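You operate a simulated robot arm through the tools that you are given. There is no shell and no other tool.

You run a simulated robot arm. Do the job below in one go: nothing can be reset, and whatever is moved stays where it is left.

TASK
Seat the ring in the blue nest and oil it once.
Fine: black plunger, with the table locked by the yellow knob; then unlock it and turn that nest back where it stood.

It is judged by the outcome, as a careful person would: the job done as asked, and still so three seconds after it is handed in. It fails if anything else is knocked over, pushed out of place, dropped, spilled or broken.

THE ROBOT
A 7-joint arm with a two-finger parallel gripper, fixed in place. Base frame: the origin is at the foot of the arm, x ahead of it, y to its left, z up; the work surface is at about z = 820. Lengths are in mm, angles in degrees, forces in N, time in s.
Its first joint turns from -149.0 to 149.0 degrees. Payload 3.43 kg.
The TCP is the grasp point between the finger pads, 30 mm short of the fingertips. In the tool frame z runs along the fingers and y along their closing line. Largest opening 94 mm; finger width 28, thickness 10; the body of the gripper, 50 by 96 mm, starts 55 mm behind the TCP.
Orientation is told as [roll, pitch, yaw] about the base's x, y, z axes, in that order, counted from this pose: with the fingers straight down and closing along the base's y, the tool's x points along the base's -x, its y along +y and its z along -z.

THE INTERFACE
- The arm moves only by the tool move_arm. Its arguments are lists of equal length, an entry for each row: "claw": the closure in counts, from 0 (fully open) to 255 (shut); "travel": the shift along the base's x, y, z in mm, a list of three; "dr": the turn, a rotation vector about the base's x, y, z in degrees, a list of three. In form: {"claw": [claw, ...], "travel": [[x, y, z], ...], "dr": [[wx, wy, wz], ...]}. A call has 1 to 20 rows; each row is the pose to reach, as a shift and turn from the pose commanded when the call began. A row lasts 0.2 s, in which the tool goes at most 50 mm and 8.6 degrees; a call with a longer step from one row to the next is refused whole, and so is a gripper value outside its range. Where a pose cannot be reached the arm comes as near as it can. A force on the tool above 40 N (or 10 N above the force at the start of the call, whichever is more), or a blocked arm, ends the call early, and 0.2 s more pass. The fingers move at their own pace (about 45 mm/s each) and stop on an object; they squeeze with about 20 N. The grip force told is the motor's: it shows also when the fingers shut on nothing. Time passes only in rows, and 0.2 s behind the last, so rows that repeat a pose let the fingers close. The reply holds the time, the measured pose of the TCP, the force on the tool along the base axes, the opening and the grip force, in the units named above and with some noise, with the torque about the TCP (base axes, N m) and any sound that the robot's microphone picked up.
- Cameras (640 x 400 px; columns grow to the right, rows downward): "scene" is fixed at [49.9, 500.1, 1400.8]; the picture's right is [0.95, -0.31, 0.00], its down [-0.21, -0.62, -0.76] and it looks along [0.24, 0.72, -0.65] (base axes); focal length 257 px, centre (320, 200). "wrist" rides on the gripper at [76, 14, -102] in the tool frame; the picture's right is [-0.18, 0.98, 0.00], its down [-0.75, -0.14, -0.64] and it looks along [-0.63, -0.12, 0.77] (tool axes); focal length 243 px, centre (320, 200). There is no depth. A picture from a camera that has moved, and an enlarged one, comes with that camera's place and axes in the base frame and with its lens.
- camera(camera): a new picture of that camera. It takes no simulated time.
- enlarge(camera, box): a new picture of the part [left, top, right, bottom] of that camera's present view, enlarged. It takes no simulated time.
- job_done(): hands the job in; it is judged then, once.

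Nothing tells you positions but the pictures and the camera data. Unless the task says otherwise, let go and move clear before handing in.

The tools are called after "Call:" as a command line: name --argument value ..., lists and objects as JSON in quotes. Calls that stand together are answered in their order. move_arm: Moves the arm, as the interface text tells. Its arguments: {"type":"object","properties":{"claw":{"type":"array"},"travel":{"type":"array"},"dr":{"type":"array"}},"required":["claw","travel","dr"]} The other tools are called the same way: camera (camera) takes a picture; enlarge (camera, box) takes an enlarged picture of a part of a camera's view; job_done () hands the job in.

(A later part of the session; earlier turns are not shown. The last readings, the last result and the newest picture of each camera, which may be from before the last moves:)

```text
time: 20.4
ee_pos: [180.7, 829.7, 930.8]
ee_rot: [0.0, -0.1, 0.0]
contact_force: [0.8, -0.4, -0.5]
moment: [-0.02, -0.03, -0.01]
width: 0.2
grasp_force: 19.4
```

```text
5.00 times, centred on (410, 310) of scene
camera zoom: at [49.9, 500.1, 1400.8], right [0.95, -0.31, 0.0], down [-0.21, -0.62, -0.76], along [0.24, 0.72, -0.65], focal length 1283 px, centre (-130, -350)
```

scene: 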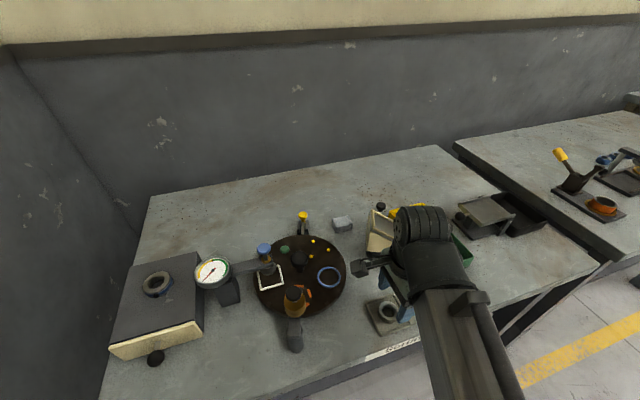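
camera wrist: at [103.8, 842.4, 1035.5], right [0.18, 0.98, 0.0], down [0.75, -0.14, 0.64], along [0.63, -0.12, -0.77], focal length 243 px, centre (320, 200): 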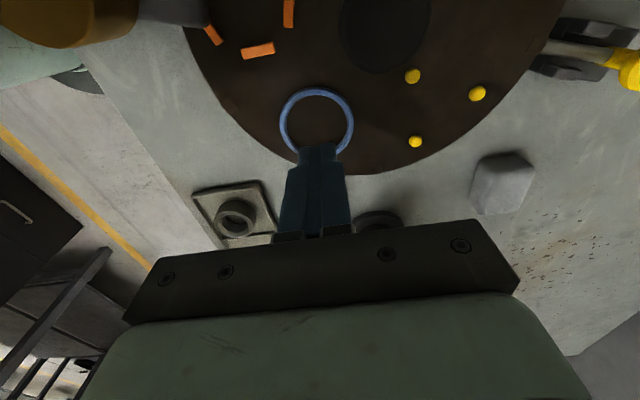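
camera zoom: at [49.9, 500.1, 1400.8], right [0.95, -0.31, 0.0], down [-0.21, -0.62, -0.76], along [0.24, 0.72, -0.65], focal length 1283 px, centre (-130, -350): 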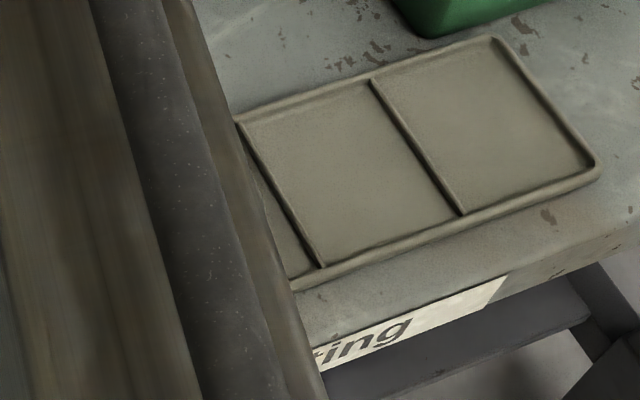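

The ring is sitting flat where it was, with only its top 10 mm gripped, and some of that is chamfer. I'll go back, take a slightly deeper grip, and lift slowly in checked steps.

Call:
move_arm --claw '[255, 200, 150, 100, 90, 90, 90, 90, 90, 90]' --travel '[[0, 0, 20], [0, 0, 34], [25, -30, 34], [50, -60, 34], [75, -90, 34], [98, -116, 34], [98, -116, 0], [98, -116, -30], [98, -116, -55], [98, -116, -66]]' --dr '[[0, 0, 0], [0, 0, 0], [0, 0, 0], [0, 0, 0], [0, 0, 0], [0, 0, 0], [0, 0, 0], [0, 0, 0], [0, 0, 0], [0, 0, 0]]'

Call:
enlarge --camera "wrist" --box '[240, 90, 400, 220]'

Call:
enlarge --camera "scene" --box '[355, 270, 415, 340]'

```text
time: 22.6
ee_pos: [275.3, 709.5, 863.5]
ee_rot: [0.0, 0.0, 0.0]
contact_force: [0.3, 0.5, 0.9]
moment: [-0.01, 0.01, 0.03]
width: 61.0
grasp_force: 0.1
```

```text
3.08 times, centred on (320, 155) of wrist
camera zoom: at [198.0, 724.2, 967.7], right [0.18, 0.98, 0.0], down [0.75, -0.14, 0.64], along [0.63, -0.12, -0.77], focal length 746 px, centre (320, 338)
```

zoom: 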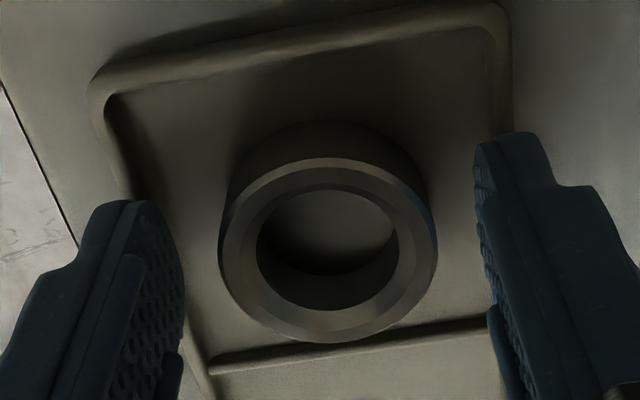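

```text
5.71 times, centred on (385, 305) of scene
camera zoom: at [49.9, 500.1, 1400.8], right [0.95, -0.31, 0.0], down [-0.21, -0.62, -0.76], along [0.24, 0.72, -0.65], focal length 1467 px, centre (-51, -400)
```

zoom: 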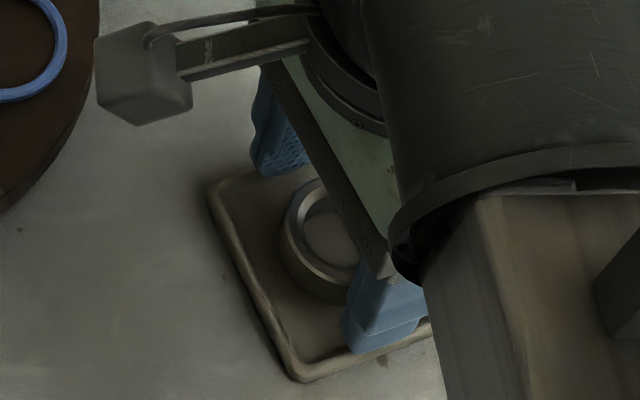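

The ring is still at (278, 710) and the gripper is about 2.8 mm short in x. I'll correct that, descend 3 mm more in small steps, and watch the force.

Call:
move_arm --claw '[95, 100, 105, 105]' --travel '[[2.8, 0.8, 0], [2.8, 0.8, -1], [2.8, 0.8, -2], [2.8, 0.8, -3]]' --dr '[[0, 0, 0], [0, 0, 0], [0, 0, 0], [0, 0, 0]]'

Call:
enlarge --camera "wrist" --box '[240, 90, 400, 220]'

```text
time: 23.6
ee_pos: [279.7, 710.0, 861.8]
ee_rot: [0.0, 0.0, 0.0]
contact_force: [-0.5, -0.3, -0.1]
moment: [0.0, -0.02, 0.01]
width: 55.5
grasp_force: 0.1
```

```text
3.08 times, centred on (320, 155) of wrist
camera zoom: at [202.6, 725.4, 965.7], right [0.18, 0.98, 0.0], down [0.75, -0.14, 0.64], along [0.63, -0.12, -0.77], focal length 746 px, centre (320, 338)
```

zoom: 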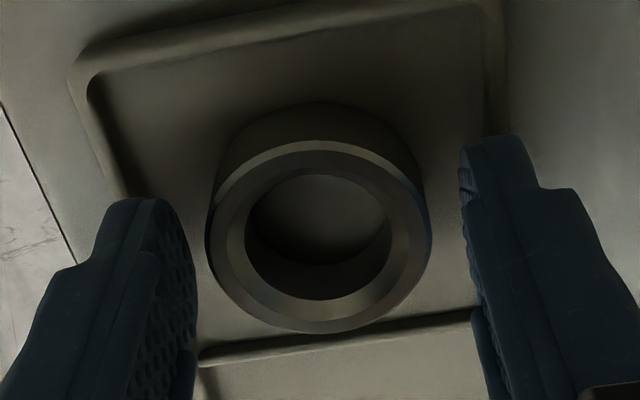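

No contact yet; the ring top is probably nearer z = 841, so I'll go 3 mm lower, still watching the force.

Call:
move_arm --claw '[105, 105, 105]' --travel '[[-0.5, -0.5, -1], [-0.5, -0.5, -2], [-0.5, -0.5, -3]]' --dr '[[0, 0, 0], [0, 0, 0], [0, 0, 0]]'

Call:
enlarge --camera "wrist" --box '[240, 90, 400, 220]'

Call:
enlarge --camera "scene" --box '[355, 270, 415, 340]'

```text
time: 24.4
ee_pos: [278.7, 710.1, 860.1]
ee_rot: [0.0, 0.0, 0.0]
contact_force: [-1.5, 0.3, 33.6]
moment: [-1.21, 0.07, -0.03]
width: 55.2
grasp_force: 0.1
```

```text
3.08 times, centred on (320, 155) of wrist
camera zoom: at [202.0, 724.8, 964.1], right [0.18, 0.98, 0.0], down [0.75, -0.14, 0.64], along [0.63, -0.12, -0.77], focal length 746 px, centre (320, 338)
```

zoom: 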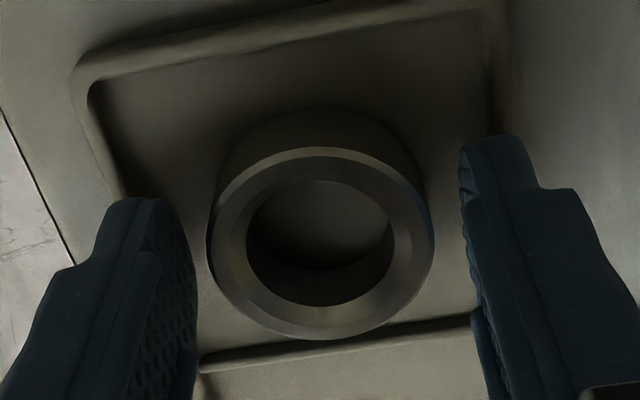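

```text
5.71 times, centred on (385, 305) of scene
camera zoom: at [49.9, 500.1, 1400.8], right [0.95, -0.31, 0.0], down [-0.21, -0.62, -0.76], along [0.24, 0.72, -0.65], focal length 1467 px, centre (-51, -400)
```

zoom: 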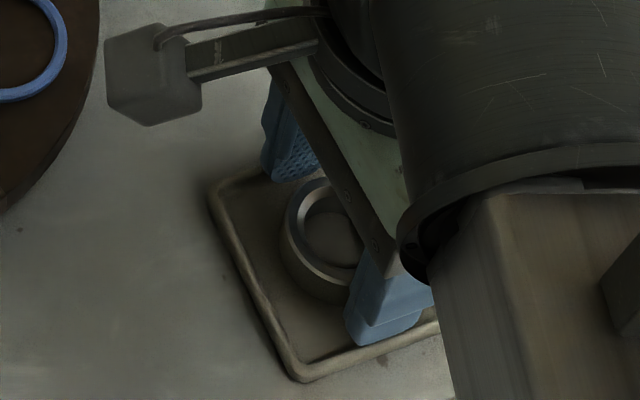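

The −y finger touched the tray rim at about z = 830, with the force staying below 40 N and the tray not moved. I'll back up, close to centre the ring, slide it 1.7 mm toward the pocket's middle, then open just enough to descend inside the rim.

Call:
move_arm --claw '[105, 105, 120, 140, 170, 170, 170]' --travel '[[0, 0, 2.5], [0, 0, 3], [0, 0, 3], [0, 0, 3], [0, 0, 3], [0, 0, 3], [0, 0, 3]]' --dr '[[0, 0, 0], [0, 0, 0], [0, 0, 0], [0, 0, 0], [0, 0, 0], [0, 0, 0], [0, 0, 0]]'

Call:
enlarge --camera "wrist" --box '[240, 90, 400, 220]'

```text
time: 26.0
ee_pos: [280.9, 710.8, 860.8]
ee_rot: [0.1, 0.0, 0.0]
contact_force: [0.2, 0.4, 0.4]
moment: [0.0, -0.01, 0.0]
width: 43.1
grasp_force: 20.4
```

```text
3.08 times, centred on (320, 155) of wrist
camera zoom: at [202.9, 724.7, 965.5], right [0.18, 0.98, 0.0], down [0.75, -0.14, 0.64], along [0.63, -0.12, -0.77], focal length 746 px, centre (320, 338)
```

zoom: 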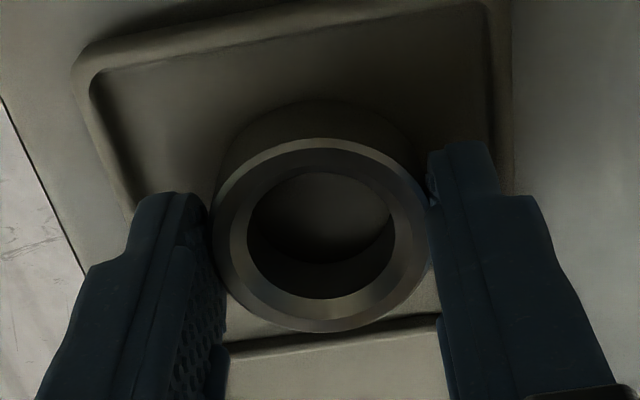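

It is gripped again, about 3 mm deeper than before. I'll try a slow 6 mm test lift and check.

Call:
move_arm --claw '[255, 255, 255, 255, 255, 255]' --travel '[[0, 0, 0], [0, 0, 1], [0, 0, 2], [0, 0, 3.5], [0, 0, 5], [0, 0, 6]]' --dr '[[0, 0, 0], [0, 0, 0], [0, 0, 0], [0, 0, 0], [0, 0, 0], [0, 0, 0]]'

Call:
enlarge --camera "wrist" --box '[240, 90, 400, 220]'

Call:
enlarge --camera "scene" --box '[355, 270, 415, 340]'

```text
time: 27.4
ee_pos: [279.0, 709.6, 867.7]
ee_rot: [0.0, 0.0, 0.0]
contact_force: [-0.2, 0.2, -1.9]
moment: [0.0, 0.0, -0.02]
width: 42.8
grasp_force: 20.0
```

```text
3.08 times, centred on (320, 155) of wrist
camera zoom: at [201.6, 725.4, 971.4], right [0.18, 0.98, 0.0], down [0.75, -0.14, 0.64], along [0.63, -0.12, -0.77], focal length 746 px, centre (320, 338)
```

zoom: 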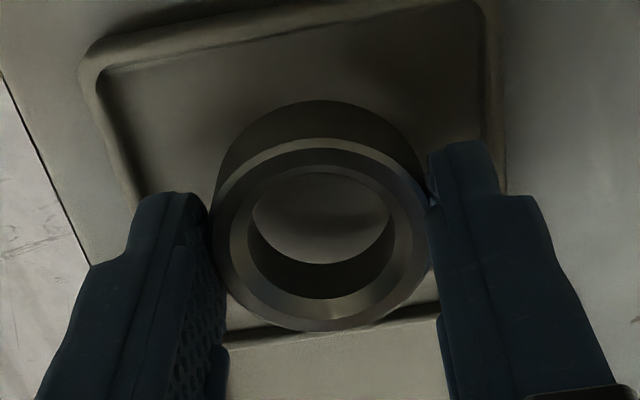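

```text
5.71 times, centred on (385, 305) of scene
camera zoom: at [49.9, 500.1, 1400.8], right [0.95, -0.31, 0.0], down [-0.21, -0.62, -0.76], along [0.24, 0.72, -0.65], focal length 1467 px, centre (-51, -400)
```

zoom: 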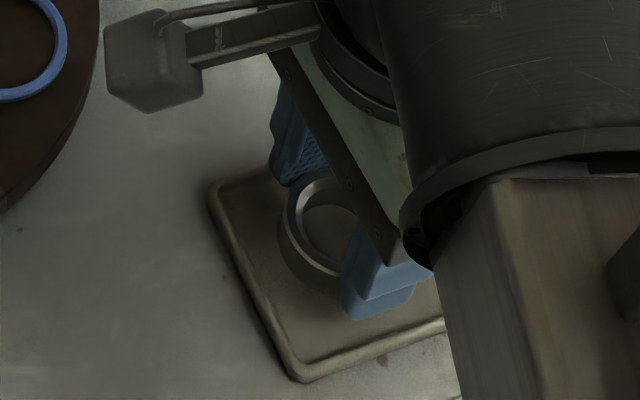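

The ring is held and lifted (about 1.9 N of weight) and has not moved in the grip. I'll raise it gently, carry it at moderate speed, and check on the way.

Call:
move_arm --claw '[255, 255, 255, 255, 255, 255, 255, 255, 255]' --travel '[[0, 0, 4], [0, 0, 10], [0, 0, 18], [0, 0, 28], [0, 0, 40], [0, 0, 52], [0, 0, 60], [0, 0, 64], [0, 0, 65]]' --dr '[[0, 0, 0], [0, 0, 0], [0, 0, 0], [0, 0, 0], [0, 0, 0], [0, 0, 0], [0, 0, 0], [0, 0, 0], [0, 0, 0]]'

Call:
enlarge --camera "wrist" --box '[240, 90, 400, 220]'

```text
time: 29.4
ee_pos: [277.8, 710.9, 933.3]
ee_rot: [-0.1, 0.0, 0.0]
contact_force: [-0.2, 0.4, -0.6]
moment: [0.02, 0.0, -0.01]
width: 42.8
grasp_force: 19.9
```

```text
3.08 times, centred on (320, 155) of wrist
camera zoom: at [201.1, 725.2, 1036.8], right [0.18, 0.98, 0.0], down [0.75, -0.14, 0.64], along [0.63, -0.12, -0.77], focal length 746 px, centre (320, 338)
```

zoom: 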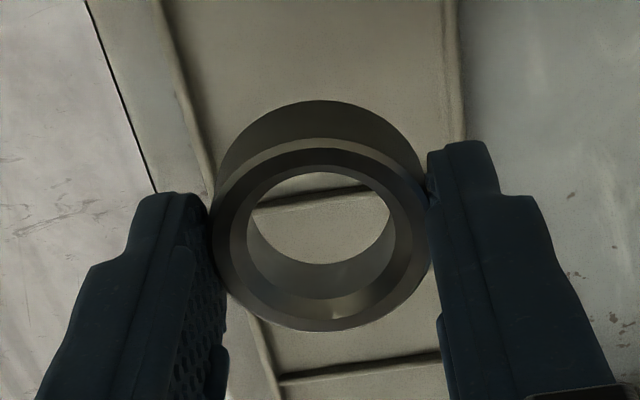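

The ring is still solid in the grip. I'll carry it over the nest now at about (177.5, 826).

Call:
move_arm --claw '[255, 255, 255, 255, 255, 255, 255, 255, 255, 255, 255, 255, 255]' --travel '[[-3, 3, 0], [-9, 10, 0], [-19, 22, 0], [-31, 36, 0], [-43, 50, 0], [-55, 64, 0], [-67, 78, 0], [-79, 91, 0], [-89, 102, 0], [-96, 110, 0], [-100, 114.5, 0], [-100.5, 115.5, 0], [-100.5, 115.5, 0]]' --dr '[[0, 0, 0], [0, 0, 0], [0, 0, 0], [0, 0, 0], [0, 0, 0], [0, 0, 0], [0, 0, 0], [0, 0, 0], [0, 0, 0], [0, 0, 0], [0, 0, 0], [0, 0, 0], [0, 0, 0]]'

Call:
camera --camera "wrist"

Call:
enlarge --camera "wrist" --box '[240, 70, 400, 200]'

Call:
enlarge --camera "scene" --box '[280, 220, 370, 310]'

```text
time: 32.2
ee_pos: [178.3, 826.0, 932.5]
ee_rot: [0.0, -0.1, 0.0]
contact_force: [0.5, 0.0, -0.5]
moment: [-0.03, 0.01, -0.01]
width: 42.9
grasp_force: 20.0
```

```text
taken
camera wrist: at [101.6, 840.1, 1035.8], right [0.18, 0.98, 0.0], down [0.75, -0.14, 0.64], along [0.63, -0.12, -0.77], focal length 243 px, centre (320, 200)
```

wrist: 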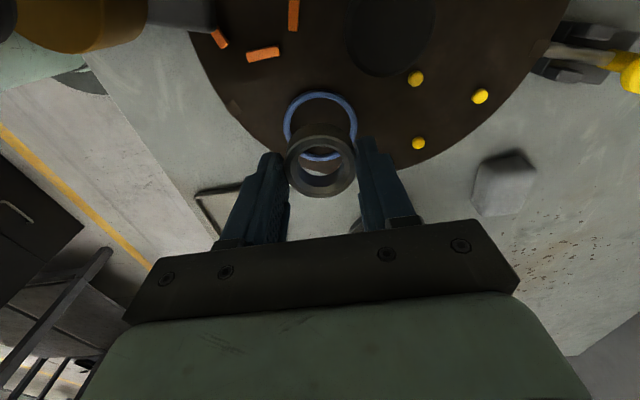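

```text
3.08 times, centred on (320, 135) of wrist
camera zoom: at [101.6, 840.1, 1035.8], right [0.18, 0.98, 0.0], down [0.75, -0.14, 0.64], along [0.63, -0.12, -0.77], focal length 746 px, centre (320, 400)
```

zoom: 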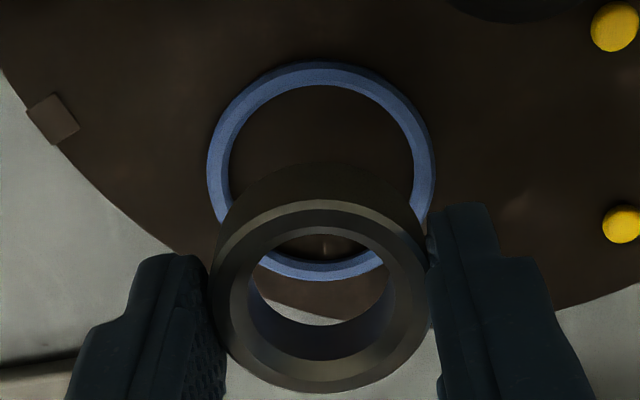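

```text
4.44 times, centred on (325, 265) of scene
camera zoom: at [49.9, 500.1, 1400.8], right [0.95, -0.31, 0.0], down [-0.21, -0.62, -0.76], along [0.24, 0.72, -0.65], focal length 1141 px, centre (298, -89)
```

zoom: 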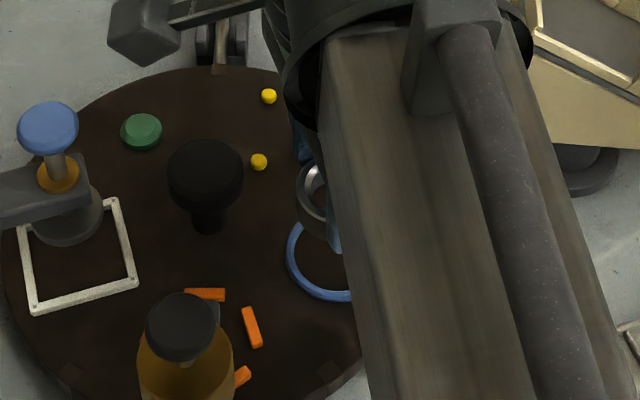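

The nest and held ring look almost concentric with the tool axis. I'll lower 25 mm and measure again to settle the nest's height and any remaining offset.

Call:
move_arm --claw '[255, 255, 255, 255, 255]' --travel '[[0, 0, -6], [0, 0, -14], [0, 0, -21], [0, 0, -25], [0, 0, -25]]' --dr '[[0, 0, 0], [0, 0, 0], [0, 0, 0], [0, 0, 0], [0, 0, 0]]'

Call:
enlarge --camera "wrist" --box '[260, 90, 380, 200]'

Call:
enlarge --camera "scene" --box '[310, 240, 370, 300]'

```text
time: 33.4
ee_pos: [178.2, 825.7, 907.8]
ee_rot: [0.0, 0.0, 0.0]
contact_force: [-0.3, 0.8, -1.4]
moment: [-0.01, 0.01, 0.01]
width: 42.7
grasp_force: 20.2
```

```text
3.64 times, centred on (320, 145) of wrist
camera zoom: at [100.8, 840.1, 1011.2], right [0.18, 0.98, 0.0], down [0.75, -0.14, 0.64], along [0.63, -0.12, -0.77], focal length 882 px, centre (320, 400)
```

zoom: 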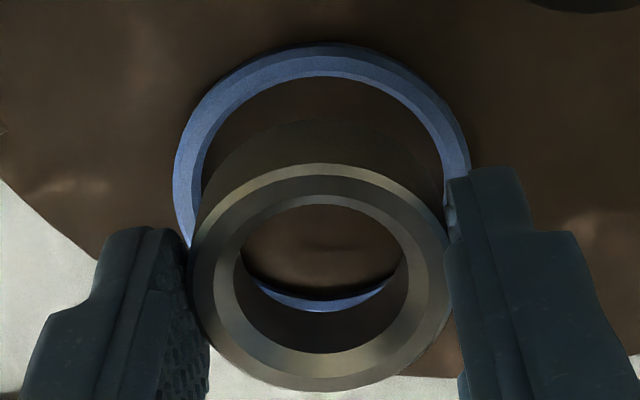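

```text
6.67 times, centred on (340, 270) of scene
camera zoom: at [49.9, 500.1, 1400.8], right [0.95, -0.31, 0.0], down [-0.21, -0.62, -0.76], along [0.24, 0.72, -0.65], focal length 1711 px, centre (187, -267)
```

zoom: 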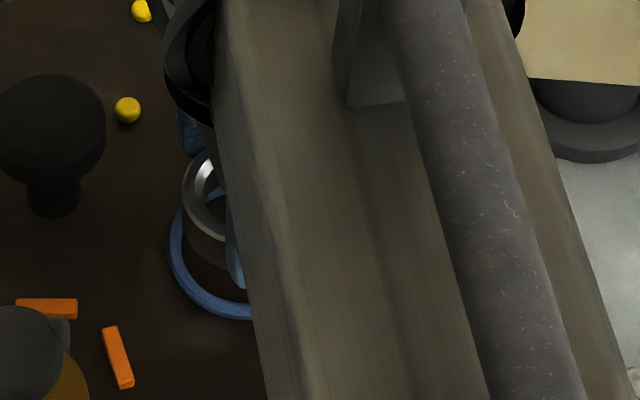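

The nest plane comes out at about z = 851, with the nest roughly 1.2 mm further in +x than the ring. I'll correct this and lower to just above the rim for a final look.

Call:
move_arm --claw '[255, 255, 255, 255, 255]' --travel '[[1.2, -0.2, -3], [1.2, -0.2, -8], [1.2, -0.2, -12], [1.2, -0.2, -15], [1.2, -0.2, -15]]' --dr '[[0, 0, 0], [0, 0, 0], [0, 0, 0], [0, 0, 0], [0, 0, 0]]'

Call:
enlarge --camera "wrist" --box '[260, 90, 380, 200]'

Call:
enlarge --camera "scene" --box '[315, 255, 345, 290]'

```text
time: 34.6
ee_pos: [178.3, 826.0, 894.2]
ee_rot: [0.0, 0.0, -0.1]
contact_force: [-0.4, -0.5, -1.6]
moment: [-0.02, 0.01, 0.02]
width: 42.7
grasp_force: 19.6
```

```text
3.64 times, centred on (320, 145) of wrist
camera zoom: at [101.8, 839.2, 995.9], right [0.18, 0.98, 0.0], down [0.75, -0.14, 0.64], along [0.63, -0.12, -0.77], focal length 882 px, centre (320, 400)
```

zoom: 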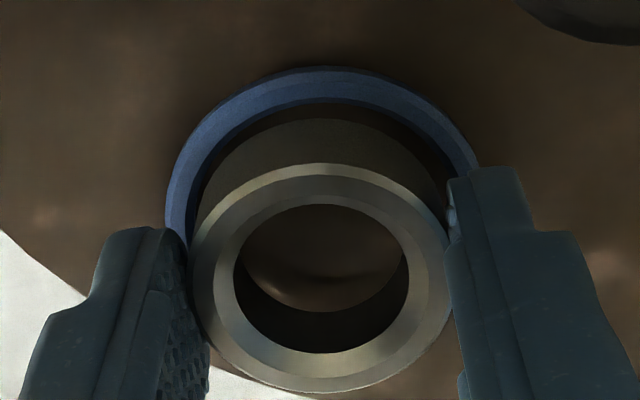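

```text
11.43 times, centred on (330, 272) of scene
camera zoom: at [49.9, 500.1, 1400.8], right [0.95, -0.31, 0.0], down [-0.21, -0.62, -0.76], along [0.24, 0.72, -0.65], focal length 2933 px, centre (206, -629)
```

zoom: 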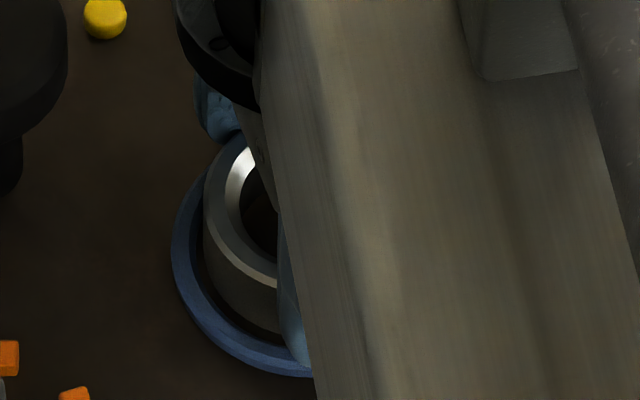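

The ring needs about 1 mm more in +x to be concentric. I'll apply it and lower in small steps until I feel contact.

Call:
move_arm --claw '[255, 255, 255, 255, 255, 255]' --travel '[[1, 0, 0], [1, 0, -1.5], [1, 0, -3], [1, 0, -4.5], [1, 0, -6], [1, 0, -6]]' --dr '[[0, 0, 0], [0, 0, 0], [0, 0, 0], [0, 0, 0], [0, 0, 0], [0, 0, 0]]'

Call:
enlarge --camera "wrist" --box '[260, 90, 380, 200]'

Call:
enlarge --camera "scene" --box '[315, 255, 345, 290]'

```text
time: 36.0
ee_pos: [180.0, 826.4, 886.7]
ee_rot: [-0.1, -0.1, -0.1]
contact_force: [3.0, -1.3, 12.7]
moment: [-0.05, -0.05, 0.0]
width: 43.0
grasp_force: 20.2
```

```text
3.64 times, centred on (320, 145) of wrist
camera zoom: at [102.5, 839.5, 990.5], right [0.18, 0.98, 0.0], down [0.75, -0.14, 0.64], along [0.63, -0.12, -0.77], focal length 882 px, centre (320, 400)
```

zoom: 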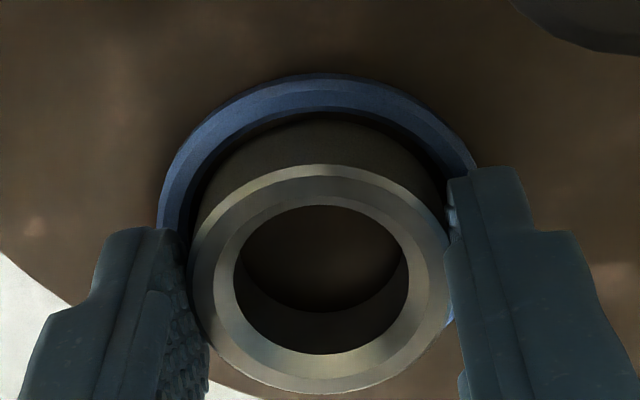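

```text
11.43 times, centred on (330, 272) of scene
camera zoom: at [49.9, 500.1, 1400.8], right [0.95, -0.31, 0.0], down [-0.21, -0.62, -0.76], along [0.24, 0.72, -0.65], focal length 2933 px, centre (206, -629)
```

zoom: 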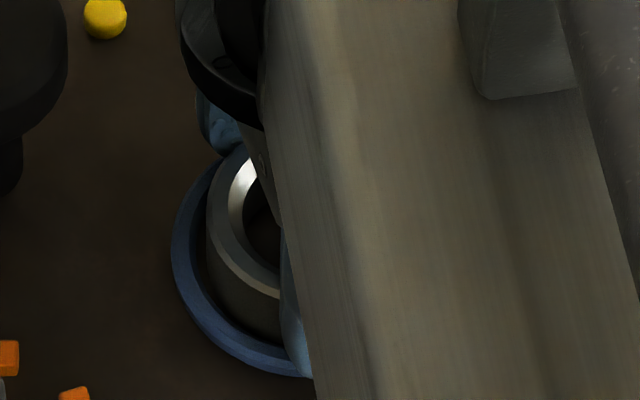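

There is contact at 12.7 N. I'll look closely to see whether the ring is on the table surface inside the rim or catching on the rim.

Call:
enlarge --camera "wrist" --box '[285, 105, 355, 155]'

Call:
enlarge --camera "scene" --box '[322, 262, 342, 290]'

Call:
enlarge --camera "wrist" --box '[335, 150, 365, 190]'

```text
8.00 times, centred on (320, 130) of wrist
camera zoom: at [102.5, 839.5, 990.5], right [0.18, 0.98, 0.0], down [0.75, -0.14, 0.64], along [0.63, -0.12, -0.77], focal length 1941 px, centre (320, 760)
```

zoom: 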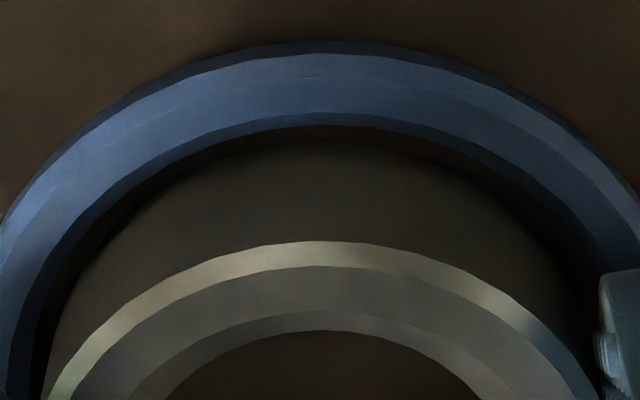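

```text
14.29 times, centred on (332, 276) of scene
camera zoom: at [49.9, 500.1, 1400.8], right [0.95, -0.31, 0.0], down [-0.21, -0.62, -0.76], along [0.24, 0.72, -0.65], focal length 3666 px, centre (149, -886)
```

zoom: 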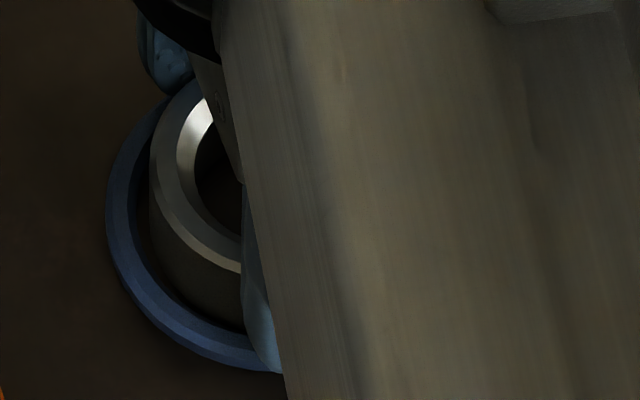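

```text
10.00 times, centred on (350, 170) of wrist
camera zoom: at [102.5, 839.5, 990.5], right [0.18, 0.98, 0.0], down [0.75, -0.14, 0.64], along [0.63, -0.12, -0.77], focal length 2426 px, centre (20, 500)
```

zoom: 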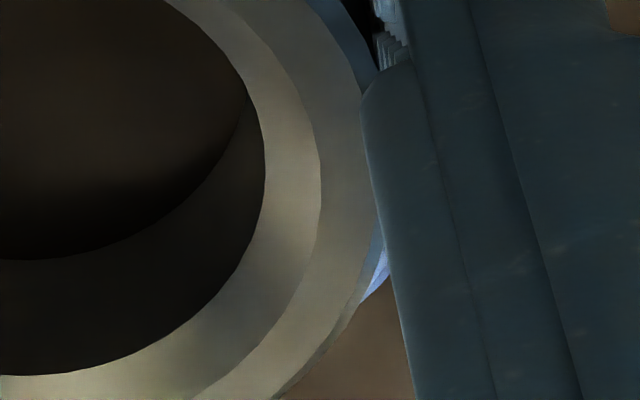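

From both sides the ring appears to be inside the rim and resting on the table surface. I'll open the fingers slightly, keeping them around the ring, and check that it sits flat.

Call:
move_arm --claw '[140, 130, 120, 115, 115]' --travel '[[0, 0, 0], [0, 0, 0], [0, 0, 0], [0, 0, 0], [0, 0, 0]]' --dr '[[0, 0, 0], [0, 0, 0], [0, 0, 0], [0, 0, 0], [0, 0, 0]]'

Call:
enlarge --camera "wrist" --box '[260, 90, 380, 200]'

Call:
enlarge --camera "scene" --box '[315, 255, 345, 290]'

```text
time: 37.2
ee_pos: [179.1, 826.9, 886.6]
ee_rot: [0.0, 0.0, 0.0]
contact_force: [0.0, -0.5, 0.1]
moment: [0.03, 0.01, -0.01]
width: 51.7
grasp_force: 0.0
```

```text
3.64 times, centred on (320, 145) of wrist
camera zoom: at [102.4, 839.8, 989.7], right [0.18, 0.98, 0.0], down [0.75, -0.14, 0.64], along [0.63, -0.12, -0.77], focal length 882 px, centre (320, 400)
```

zoom: 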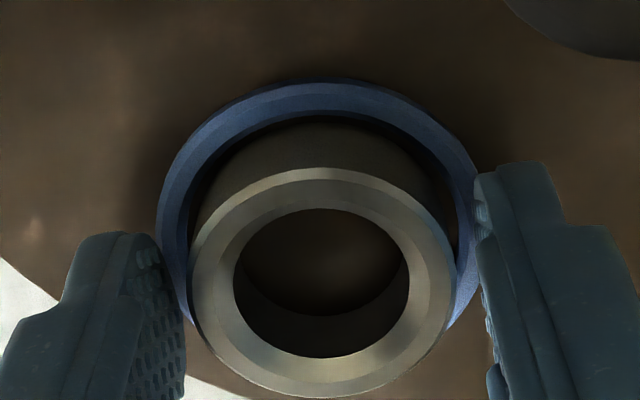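

```text
11.43 times, centred on (330, 272) of scene
camera zoom: at [49.9, 500.1, 1400.8], right [0.95, -0.31, 0.0], down [-0.21, -0.62, -0.76], along [0.24, 0.72, -0.65], focal length 2933 px, centre (206, -629)
```

zoom: 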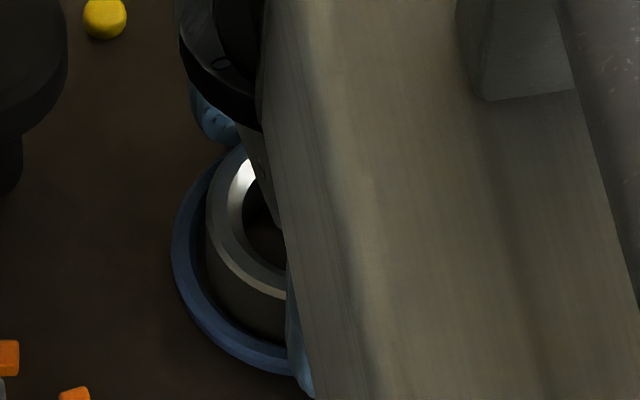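

The ring stays level inside the rim with the grip released. I'll raise straight up and look from above.

Call:
move_arm --claw '[115, 115, 115, 100, 90, 90]' --travel '[[0, 0, 3], [0, 0, 10], [0, 0, 25], [0, 0, 45], [0, 0, 65], [0, 0, 75]]' --dr '[[0, 0, 0], [0, 0, 0], [0, 0, 0], [0, 0, 0], [0, 0, 0], [0, 0, 0]]'

Call:
enlarge --camera "wrist" --box '[260, 60, 380, 170]'

Call:
enlarge --camera "scene" --box '[315, 255, 345, 290]'

Call:
camera --camera "wrist"

```text
time: 38.6
ee_pos: [178.8, 825.0, 960.1]
ee_rot: [0.0, -0.1, -0.1]
contact_force: [0.1, 0.1, 0.0]
moment: [-0.01, -0.03, 0.04]
width: 60.8
grasp_force: 0.0
```

```text
3.64 times, centred on (320, 115) of wrist
camera zoom: at [101.9, 839.5, 1065.4], right [0.18, 0.98, 0.0], down [0.75, -0.14, 0.64], along [0.63, -0.12, -0.77], focal length 882 px, centre (320, 509)
```

zoom: 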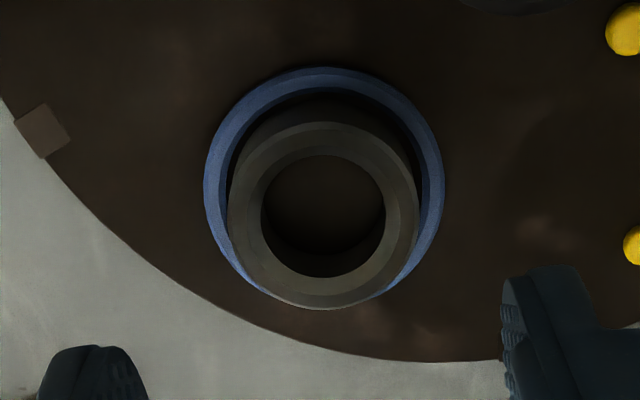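

```text
11.43 times, centred on (330, 272) of scene
camera zoom: at [49.9, 500.1, 1400.8], right [0.95, -0.31, 0.0], down [-0.21, -0.62, -0.76], along [0.24, 0.72, -0.65], focal length 2933 px, centre (206, -629)
```

zoom: 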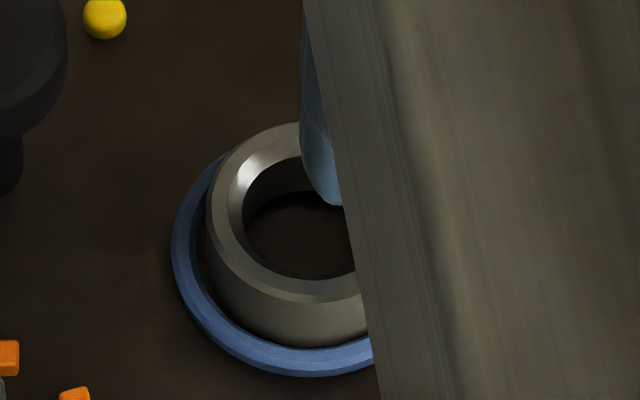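

```text
taken
camera wrist: at [101.9, 839.5, 1065.4], right [0.18, 0.98, 0.0], down [0.75, -0.14, 0.64], along [0.63, -0.12, -0.77], focal length 243 px, centre (320, 200)
```

wrist: 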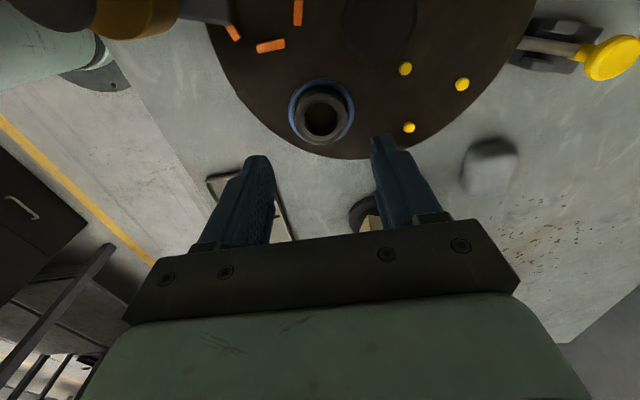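

The ring is seated in the blue nest. Next I'll go above the black centre knob at about (120, 871), turned so the camera arm avoids the blue-capped plunger, and test the wrist rotation range in the air.

Call:
move_arm --claw '[90, 90, 70, 70, 70, 70, 70, 70, 70]' --travel '[[0, 0, 25], [0, 0, 50], [-10, 8, 60], [-20, 16, 60], [-30, 24, 60], [-40, 32, 60], [-50, 40, 60], [-59, 46, 60], [-59, 46, 60]]' --dr '[[0, 0, 0], [0, 0, 0], [0, 0, -7], [0, 0, -14], [0, 0, -21], [0, 0, -28], [0, 0, -35], [0, 0, -40], [0, 0, -40]]'

Call:
camera --camera "wrist"

Call:
camera --camera "scene"

```text
time: 40.6
ee_pos: [120.8, 873.7, 1020.8]
ee_rot: [0.0, 0.0, -40.1]
contact_force: [-0.6, 0.9, 1.0]
moment: [-0.01, -0.01, -0.02]
width: 68.2
grasp_force: 0.0
```

```text
taken
camera wrist: at [71.3, 933.2, 1124.7], right [0.77, 0.63, 0.0], down [0.49, -0.59, 0.64], along [0.41, -0.5, -0.77], focal length 243 px, centre (320, 200)
```

wrist: 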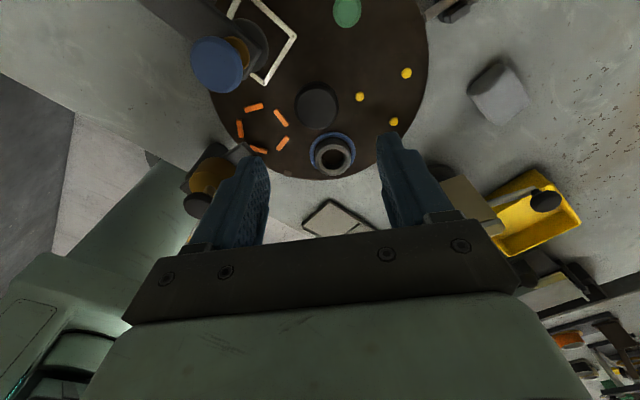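

```text
taken
```

scene: 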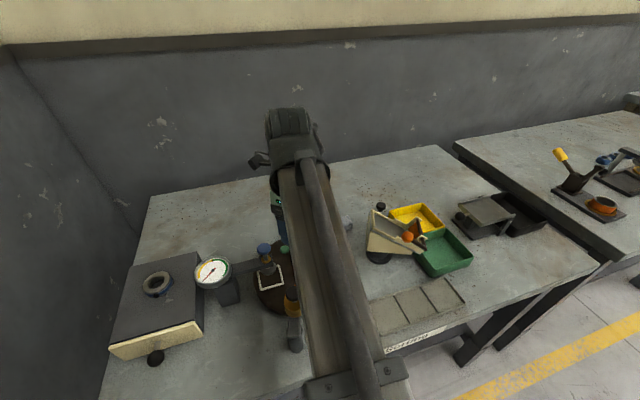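

The rotation worked. I'll enlarge to find the knob's exact position relative to the gripper axis.

Call:
enlarge --camera "wrist" --box '[270, 60, 370, 180]'

Call:
enlarge --camera "wrist" --box '[180, 0, 440, 190]'

```text
3.33 times, centred on (320, 120) of wrist
camera zoom: at [71.3, 933.2, 1124.7], right [0.77, 0.63, 0.0], down [0.49, -0.59, 0.64], along [0.41, -0.5, -0.77], focal length 809 px, centre (320, 467)
```

zoom: 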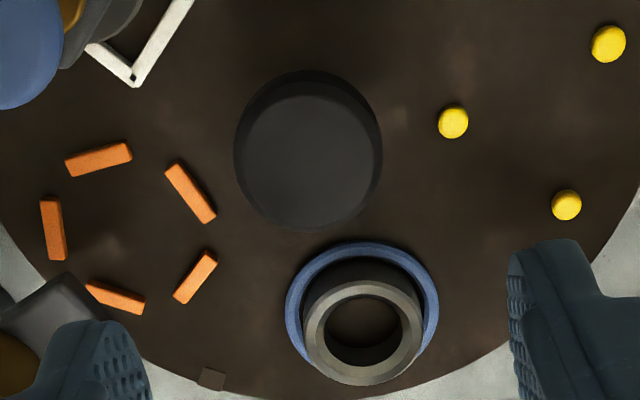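

```text
2.11 times, centred on (310, 95) of wrist
camera zoom: at [71.3, 933.2, 1124.7], right [0.77, 0.63, 0.0], down [0.49, -0.59, 0.64], along [0.41, -0.5, -0.77], focal length 511 px, centre (341, 421)
```

zoom: 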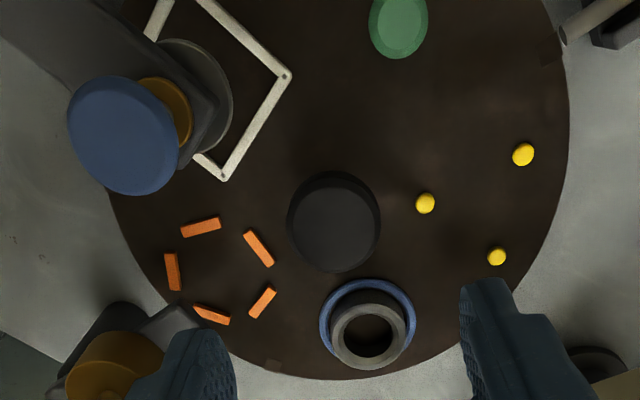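

The knob is below the gripper within a few millimetres. Before descending I'll test turning to −112° in the air, which is the 72° stroke I'll need.

Call:
move_arm --claw '[100, 100, 100, 100, 100, 100, 100, 100, 100, 100]' --travel '[[0, 0, 0], [0, 0, 0], [0, 0, 0], [0, 0, 0], [0, 0, 0], [0, 0, 0], [0, 0, 0], [0, 0, 0], [0, 0, 0], [0, 0, 0]]' --dr '[[0, 0, -8], [0, 0, -16], [0, 0, -24], [0, 0, -32], [0, 0, -40], [0, 0, -48], [0, 0, -56], [0, 0, -64], [0, 0, -72], [0, 0, -72]]'

Call:
camera --camera "wrist"

Call:
camera --camera "scene"

```text
time: 42.8
ee_pos: [125.8, 873.0, 1021.5]
ee_rot: [0.0, 0.1, -87.5]
contact_force: [0.4, 0.2, -0.7]
moment: [-0.02, -0.01, 0.01]
width: 57.3
grasp_force: 0.0
out of reach, approached as far as the arm can: row 6, 7, 8, 9, 10
```

```text
taken
camera wrist: at [134.8, 948.8, 1125.1], right [0.99, -0.14, 0.0], down [-0.11, -0.76, 0.64], along [-0.09, -0.64, -0.77], focal length 243 px, centre (320, 200)
```

wrist: 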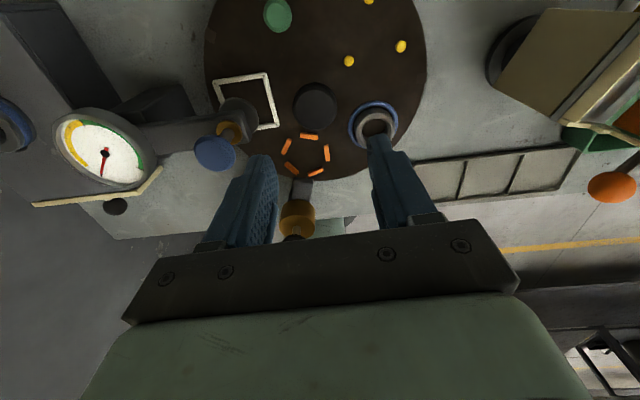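

```text
taken
```

scene: 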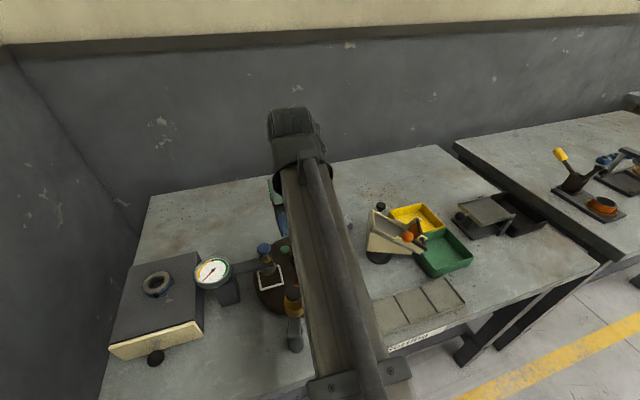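

The wrist stops at about −87.5° here, so I'll use a +30° to −42° stroke instead, which also keeps the gripper body corners away from the blue plunger. I'll rotate to +30° above the knob.

Call:
move_arm --claw '[100, 100, 100, 100, 100, 100, 100, 100, 100, 100, 100, 100, 100, 100, 100, 100]' --travel '[[0, 0, 0], [0, 0, 0], [0, 0, 0], [-1, 0, 0], [-2, -1, 0], [-3, -1, 0], [-4, -2, 0], [-5, -2, 0], [-5.8, -3, 0], [-5.8, -3, 0], [-5.8, -3, 0], [-5.8, -3, 0], [-5.8, -3, -10], [-5.8, -3, -25], [-5.8, -3, -40], [-5.8, -3, -50]]' --dr '[[0, 0, 7.8], [0, 0, 15.6], [0, 0, 23.4], [0, 0, 31.2], [0, 0, 39], [0, 0, 46.8], [0, 0, 54.6], [0, 0, 62.4], [0, 0, 70.2], [0, 0, 78], [0, 0, 85.8], [0, 0, 93.6], [0, 0, 101.4], [0, 0, 109.2], [0, 0, 117.5], [0, 0, 117.5]]'

Call:
camera --camera "wrist"

Call:
enlarge --camera "wrist" --box '[250, 40, 390, 180]'

Call:
camera --camera "scene"

```text
time: 46.2
ee_pos: [119.4, 869.7, 970.6]
ee_rot: [0.0, 0.0, 30.2]
contact_force: [0.1, 0.2, 0.0]
moment: [0.01, 0.02, -0.04]
width: 57.0
grasp_force: 0.1
```

```text
taken
camera wrist: at [45.5, 843.5, 1074.7], right [-0.34, 0.94, 0.0], down [0.72, 0.26, 0.64], along [0.6, 0.22, -0.77], focal length 243 px, centre (320, 200)
```

wrist: 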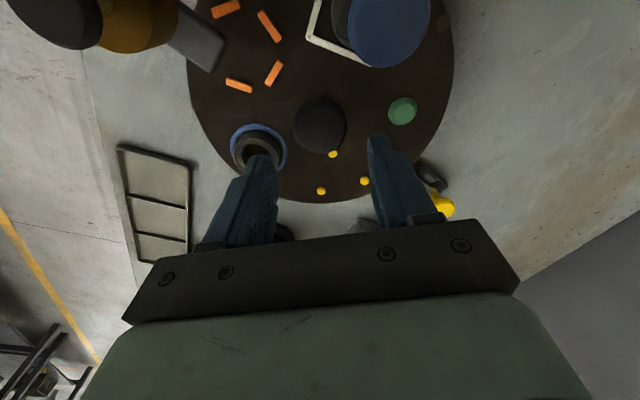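

```text
2.86 times, centred on (320, 110) of wrist
camera zoom: at [45.5, 843.5, 1074.7], right [-0.34, 0.94, 0.0], down [0.72, 0.26, 0.64], along [0.6, 0.22, -0.77], focal length 693 px, centre (320, 457)
```

zoom: 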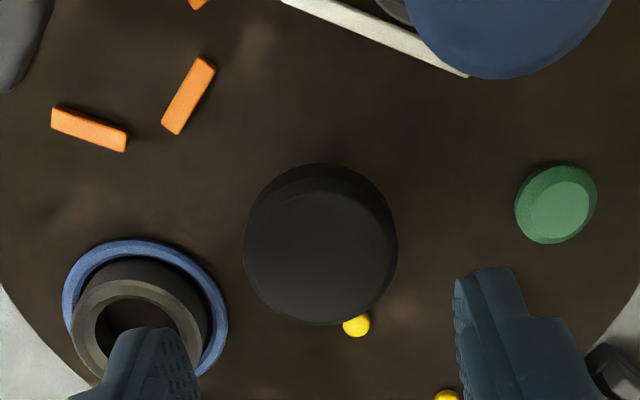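

```text
taken
```

scene: 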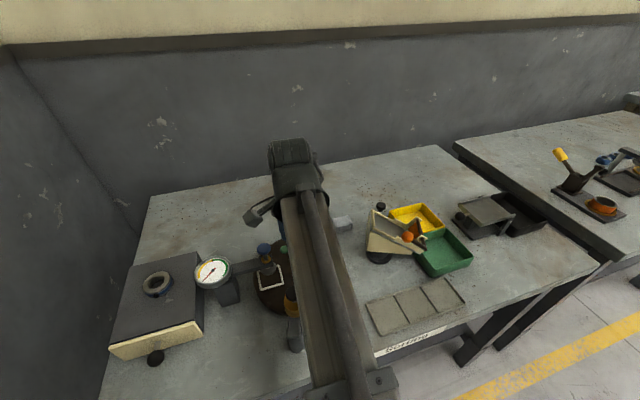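

The knob's centre is about 1 mm ahead of the gripper axis. I'll correct and descend so the fingertips straddle the knob's cap at about z = 872, with the gripper body staying above the blue plunger's top.

Call:
move_arm --claw '[100, 100, 100, 100, 100, 100]' --travel '[[1, 0.4, -15], [1, 0.4, -30], [1, 0.4, -45], [1, 0.4, -58], [1, 0.4, -66], [1, 0.4, -68]]' --dr '[[0, 0, 0], [0, 0, 0], [0, 0, 0], [0, 0, 0], [0, 0, 0], [0, 0, 0]]'

Call:
camera --camera "wrist"

Call:
enlarge --camera "wrist" --box '[250, 70, 390, 210]'

Call:
enlarge --camera "scene" --box '[230, 180, 350, 300]'

```text
time: 47.6
ee_pos: [119.9, 870.9, 903.0]
ee_rot: [0.0, 0.1, 30.2]
contact_force: [0.1, -0.1, 0.1]
moment: [0.02, 0.01, 0.01]
width: 57.2
grasp_force: 0.0
```

```text
taken
camera wrist: at [45.2, 844.4, 1006.3], right [-0.33, 0.94, 0.0], down [0.72, 0.26, 0.64], along [0.61, 0.21, -0.77], focal length 243 px, centre (320, 200)
```

wrist: 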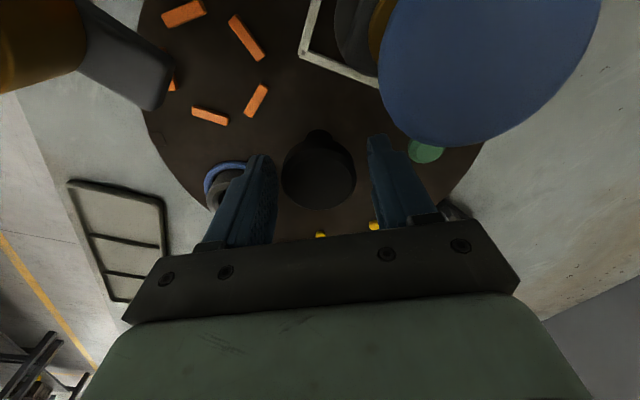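

```text
2.86 times, centred on (320, 140) of wrist
camera zoom: at [45.2, 844.4, 1006.3], right [-0.33, 0.94, 0.0], down [0.72, 0.26, 0.64], along [0.61, 0.21, -0.77], focal length 693 px, centre (320, 371)
```

zoom: 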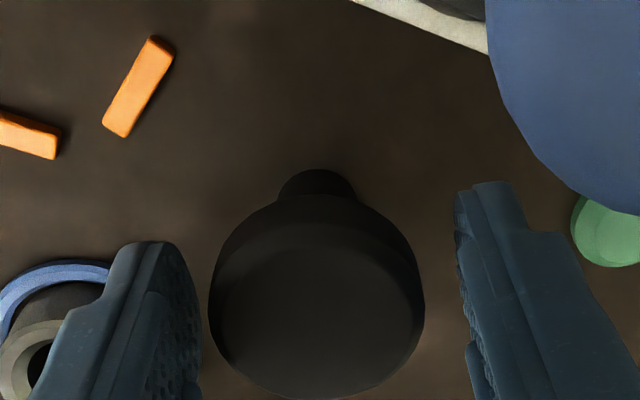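

```text
3.33 times, centred on (290, 240) of scene
camera zoom: at [49.9, 500.1, 1400.8], right [0.95, -0.31, 0.0], down [-0.21, -0.62, -0.76], along [0.24, 0.72, -0.65], focal length 856 px, centre (420, 67)
```

zoom: 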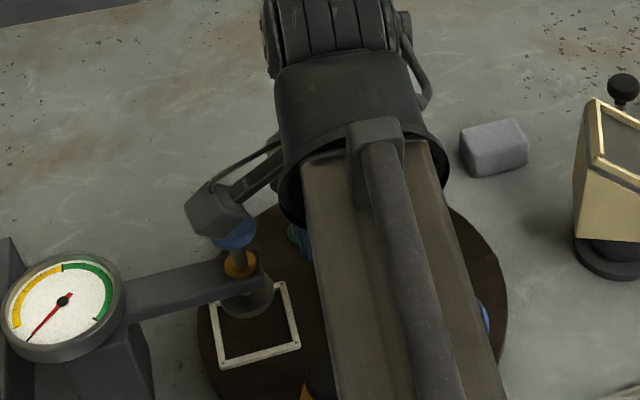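

The fingers straddle the knob and it is centred within about 1 mm. I'll go 4 mm lower and close on it.

Call:
move_arm --claw '[100, 100, 120, 140, 180, 255, 255, 255]' --travel '[[0, 0, -2], [0, 0, -4], [0, 0, -4], [0, 0, -4], [0, 0, -4], [0, 0, -4], [0, 0, -4], [0, 0, -4]]' --dr '[[0, 0, 0], [0, 0, 0], [0, 0, 0], [0, 0, 0], [0, 0, 0], [0, 0, 0], [0, 0, 0], [0, 0, 0]]'

Call:
camera --camera "wrist"

```text
time: 49.4
ee_pos: [120.1, 870.3, 899.1]
ee_rot: [0.0, 0.0, 30.1]
contact_force: [3.1, -6.1, -3.2]
moment: [-0.1, -0.09, -0.04]
width: 41.4
grasp_force: 45.1
```

```text
taken
camera wrist: at [45.8, 844.1, 1002.5], right [-0.33, 0.94, 0.0], down [0.72, 0.26, 0.64], along [0.61, 0.21, -0.77], focal length 243 px, centre (320, 200)
```

wrist: 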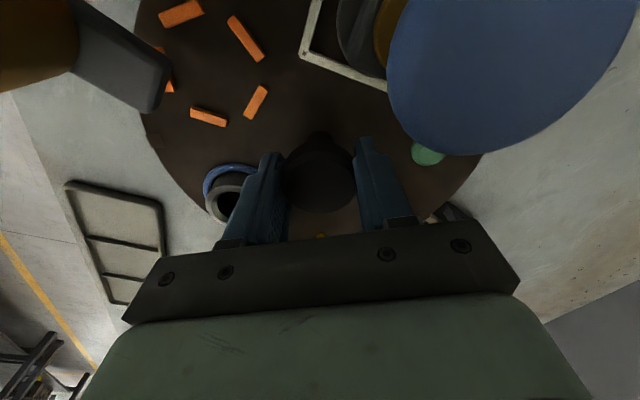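

The knob is gripped (41.4 mm). I'll try a small clockwise turn of 8° and see whether the table follows.

Call:
move_arm --claw '[255, 255, 255, 255, 255]' --travel '[[0.3, -0.5, 0], [0.3, -0.5, 0], [0.3, -0.5, 0], [0.3, -0.5, 0], [0.3, -0.5, 0]]' --dr '[[0, 0, 0], [0, 0, -2], [0, 0, -4], [0, 0, -6], [0, 0, -8]]'

Call:
camera --camera "wrist"

Call:
enlarge --camera "scene" --box '[230, 180, 350, 320]'

```text
time: 50.6
ee_pos: [119.4, 870.8, 898.8]
ee_rot: [0.0, 0.0, 22.1]
contact_force: [1.3, -1.8, -15.2]
moment: [0.14, -0.06, 0.05]
width: 41.2
grasp_force: 45.4
```

```text
taken
camera wrist: at [43.0, 854.5, 1002.6], right [-0.2, 0.98, 0.0], down [0.75, 0.15, 0.64], along [0.63, 0.13, -0.77], focal length 243 px, centre (320, 200)
```

wrist: 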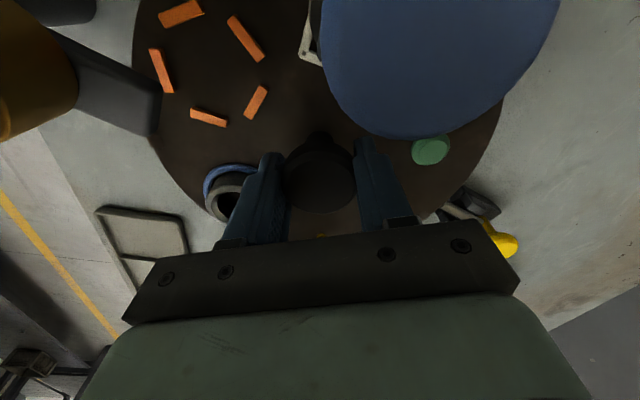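

```text
2.86 times, centred on (290, 250) of scene
camera zoom: at [49.9, 500.1, 1400.8], right [0.95, -0.31, 0.0], down [-0.21, -0.62, -0.76], along [0.24, 0.72, -0.65], focal length 733 px, centre (406, 57)
```

zoom: 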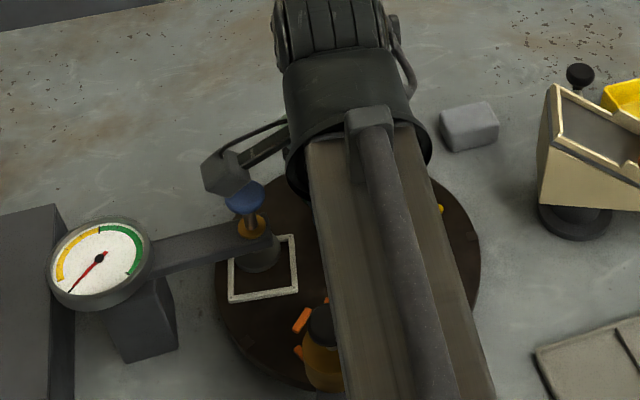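

The table turns with the knob. I'll continue clockwise in stages, easing down 1 mm to relieve the vertical pull.

Call:
move_arm --claw '[255, 255, 255, 255, 255, 255, 255]' --travel '[[0, 0, -0.6], [0, 0, -1], [0, 0, -1], [0, 0, -1], [0, 0, -1], [0, 0, -1], [0, 0, -1]]' --dr '[[0, 0, -2], [0, 0, -5], [0, 0, -9], [0, 0, -13], [0, 0, -17], [0, 0, -20], [0, 0, -22]]'

Call:
camera --camera "wrist"

```text
time: 52.2
ee_pos: [120.6, 870.2, 898.9]
ee_rot: [0.0, 0.1, 0.1]
contact_force: [-7.9, -1.6, -2.0]
moment: [0.01, -0.14, 0.02]
width: 41.4
grasp_force: 44.8
```

```text
taken
camera wrist: at [42.7, 884.0, 1002.6], right [0.18, 0.98, 0.0], down [0.75, -0.14, 0.64], along [0.63, -0.12, -0.77], focal length 243 px, centre (320, 200)
```

wrist: 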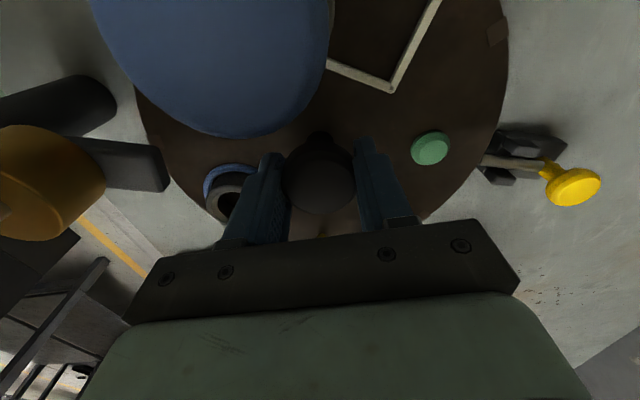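

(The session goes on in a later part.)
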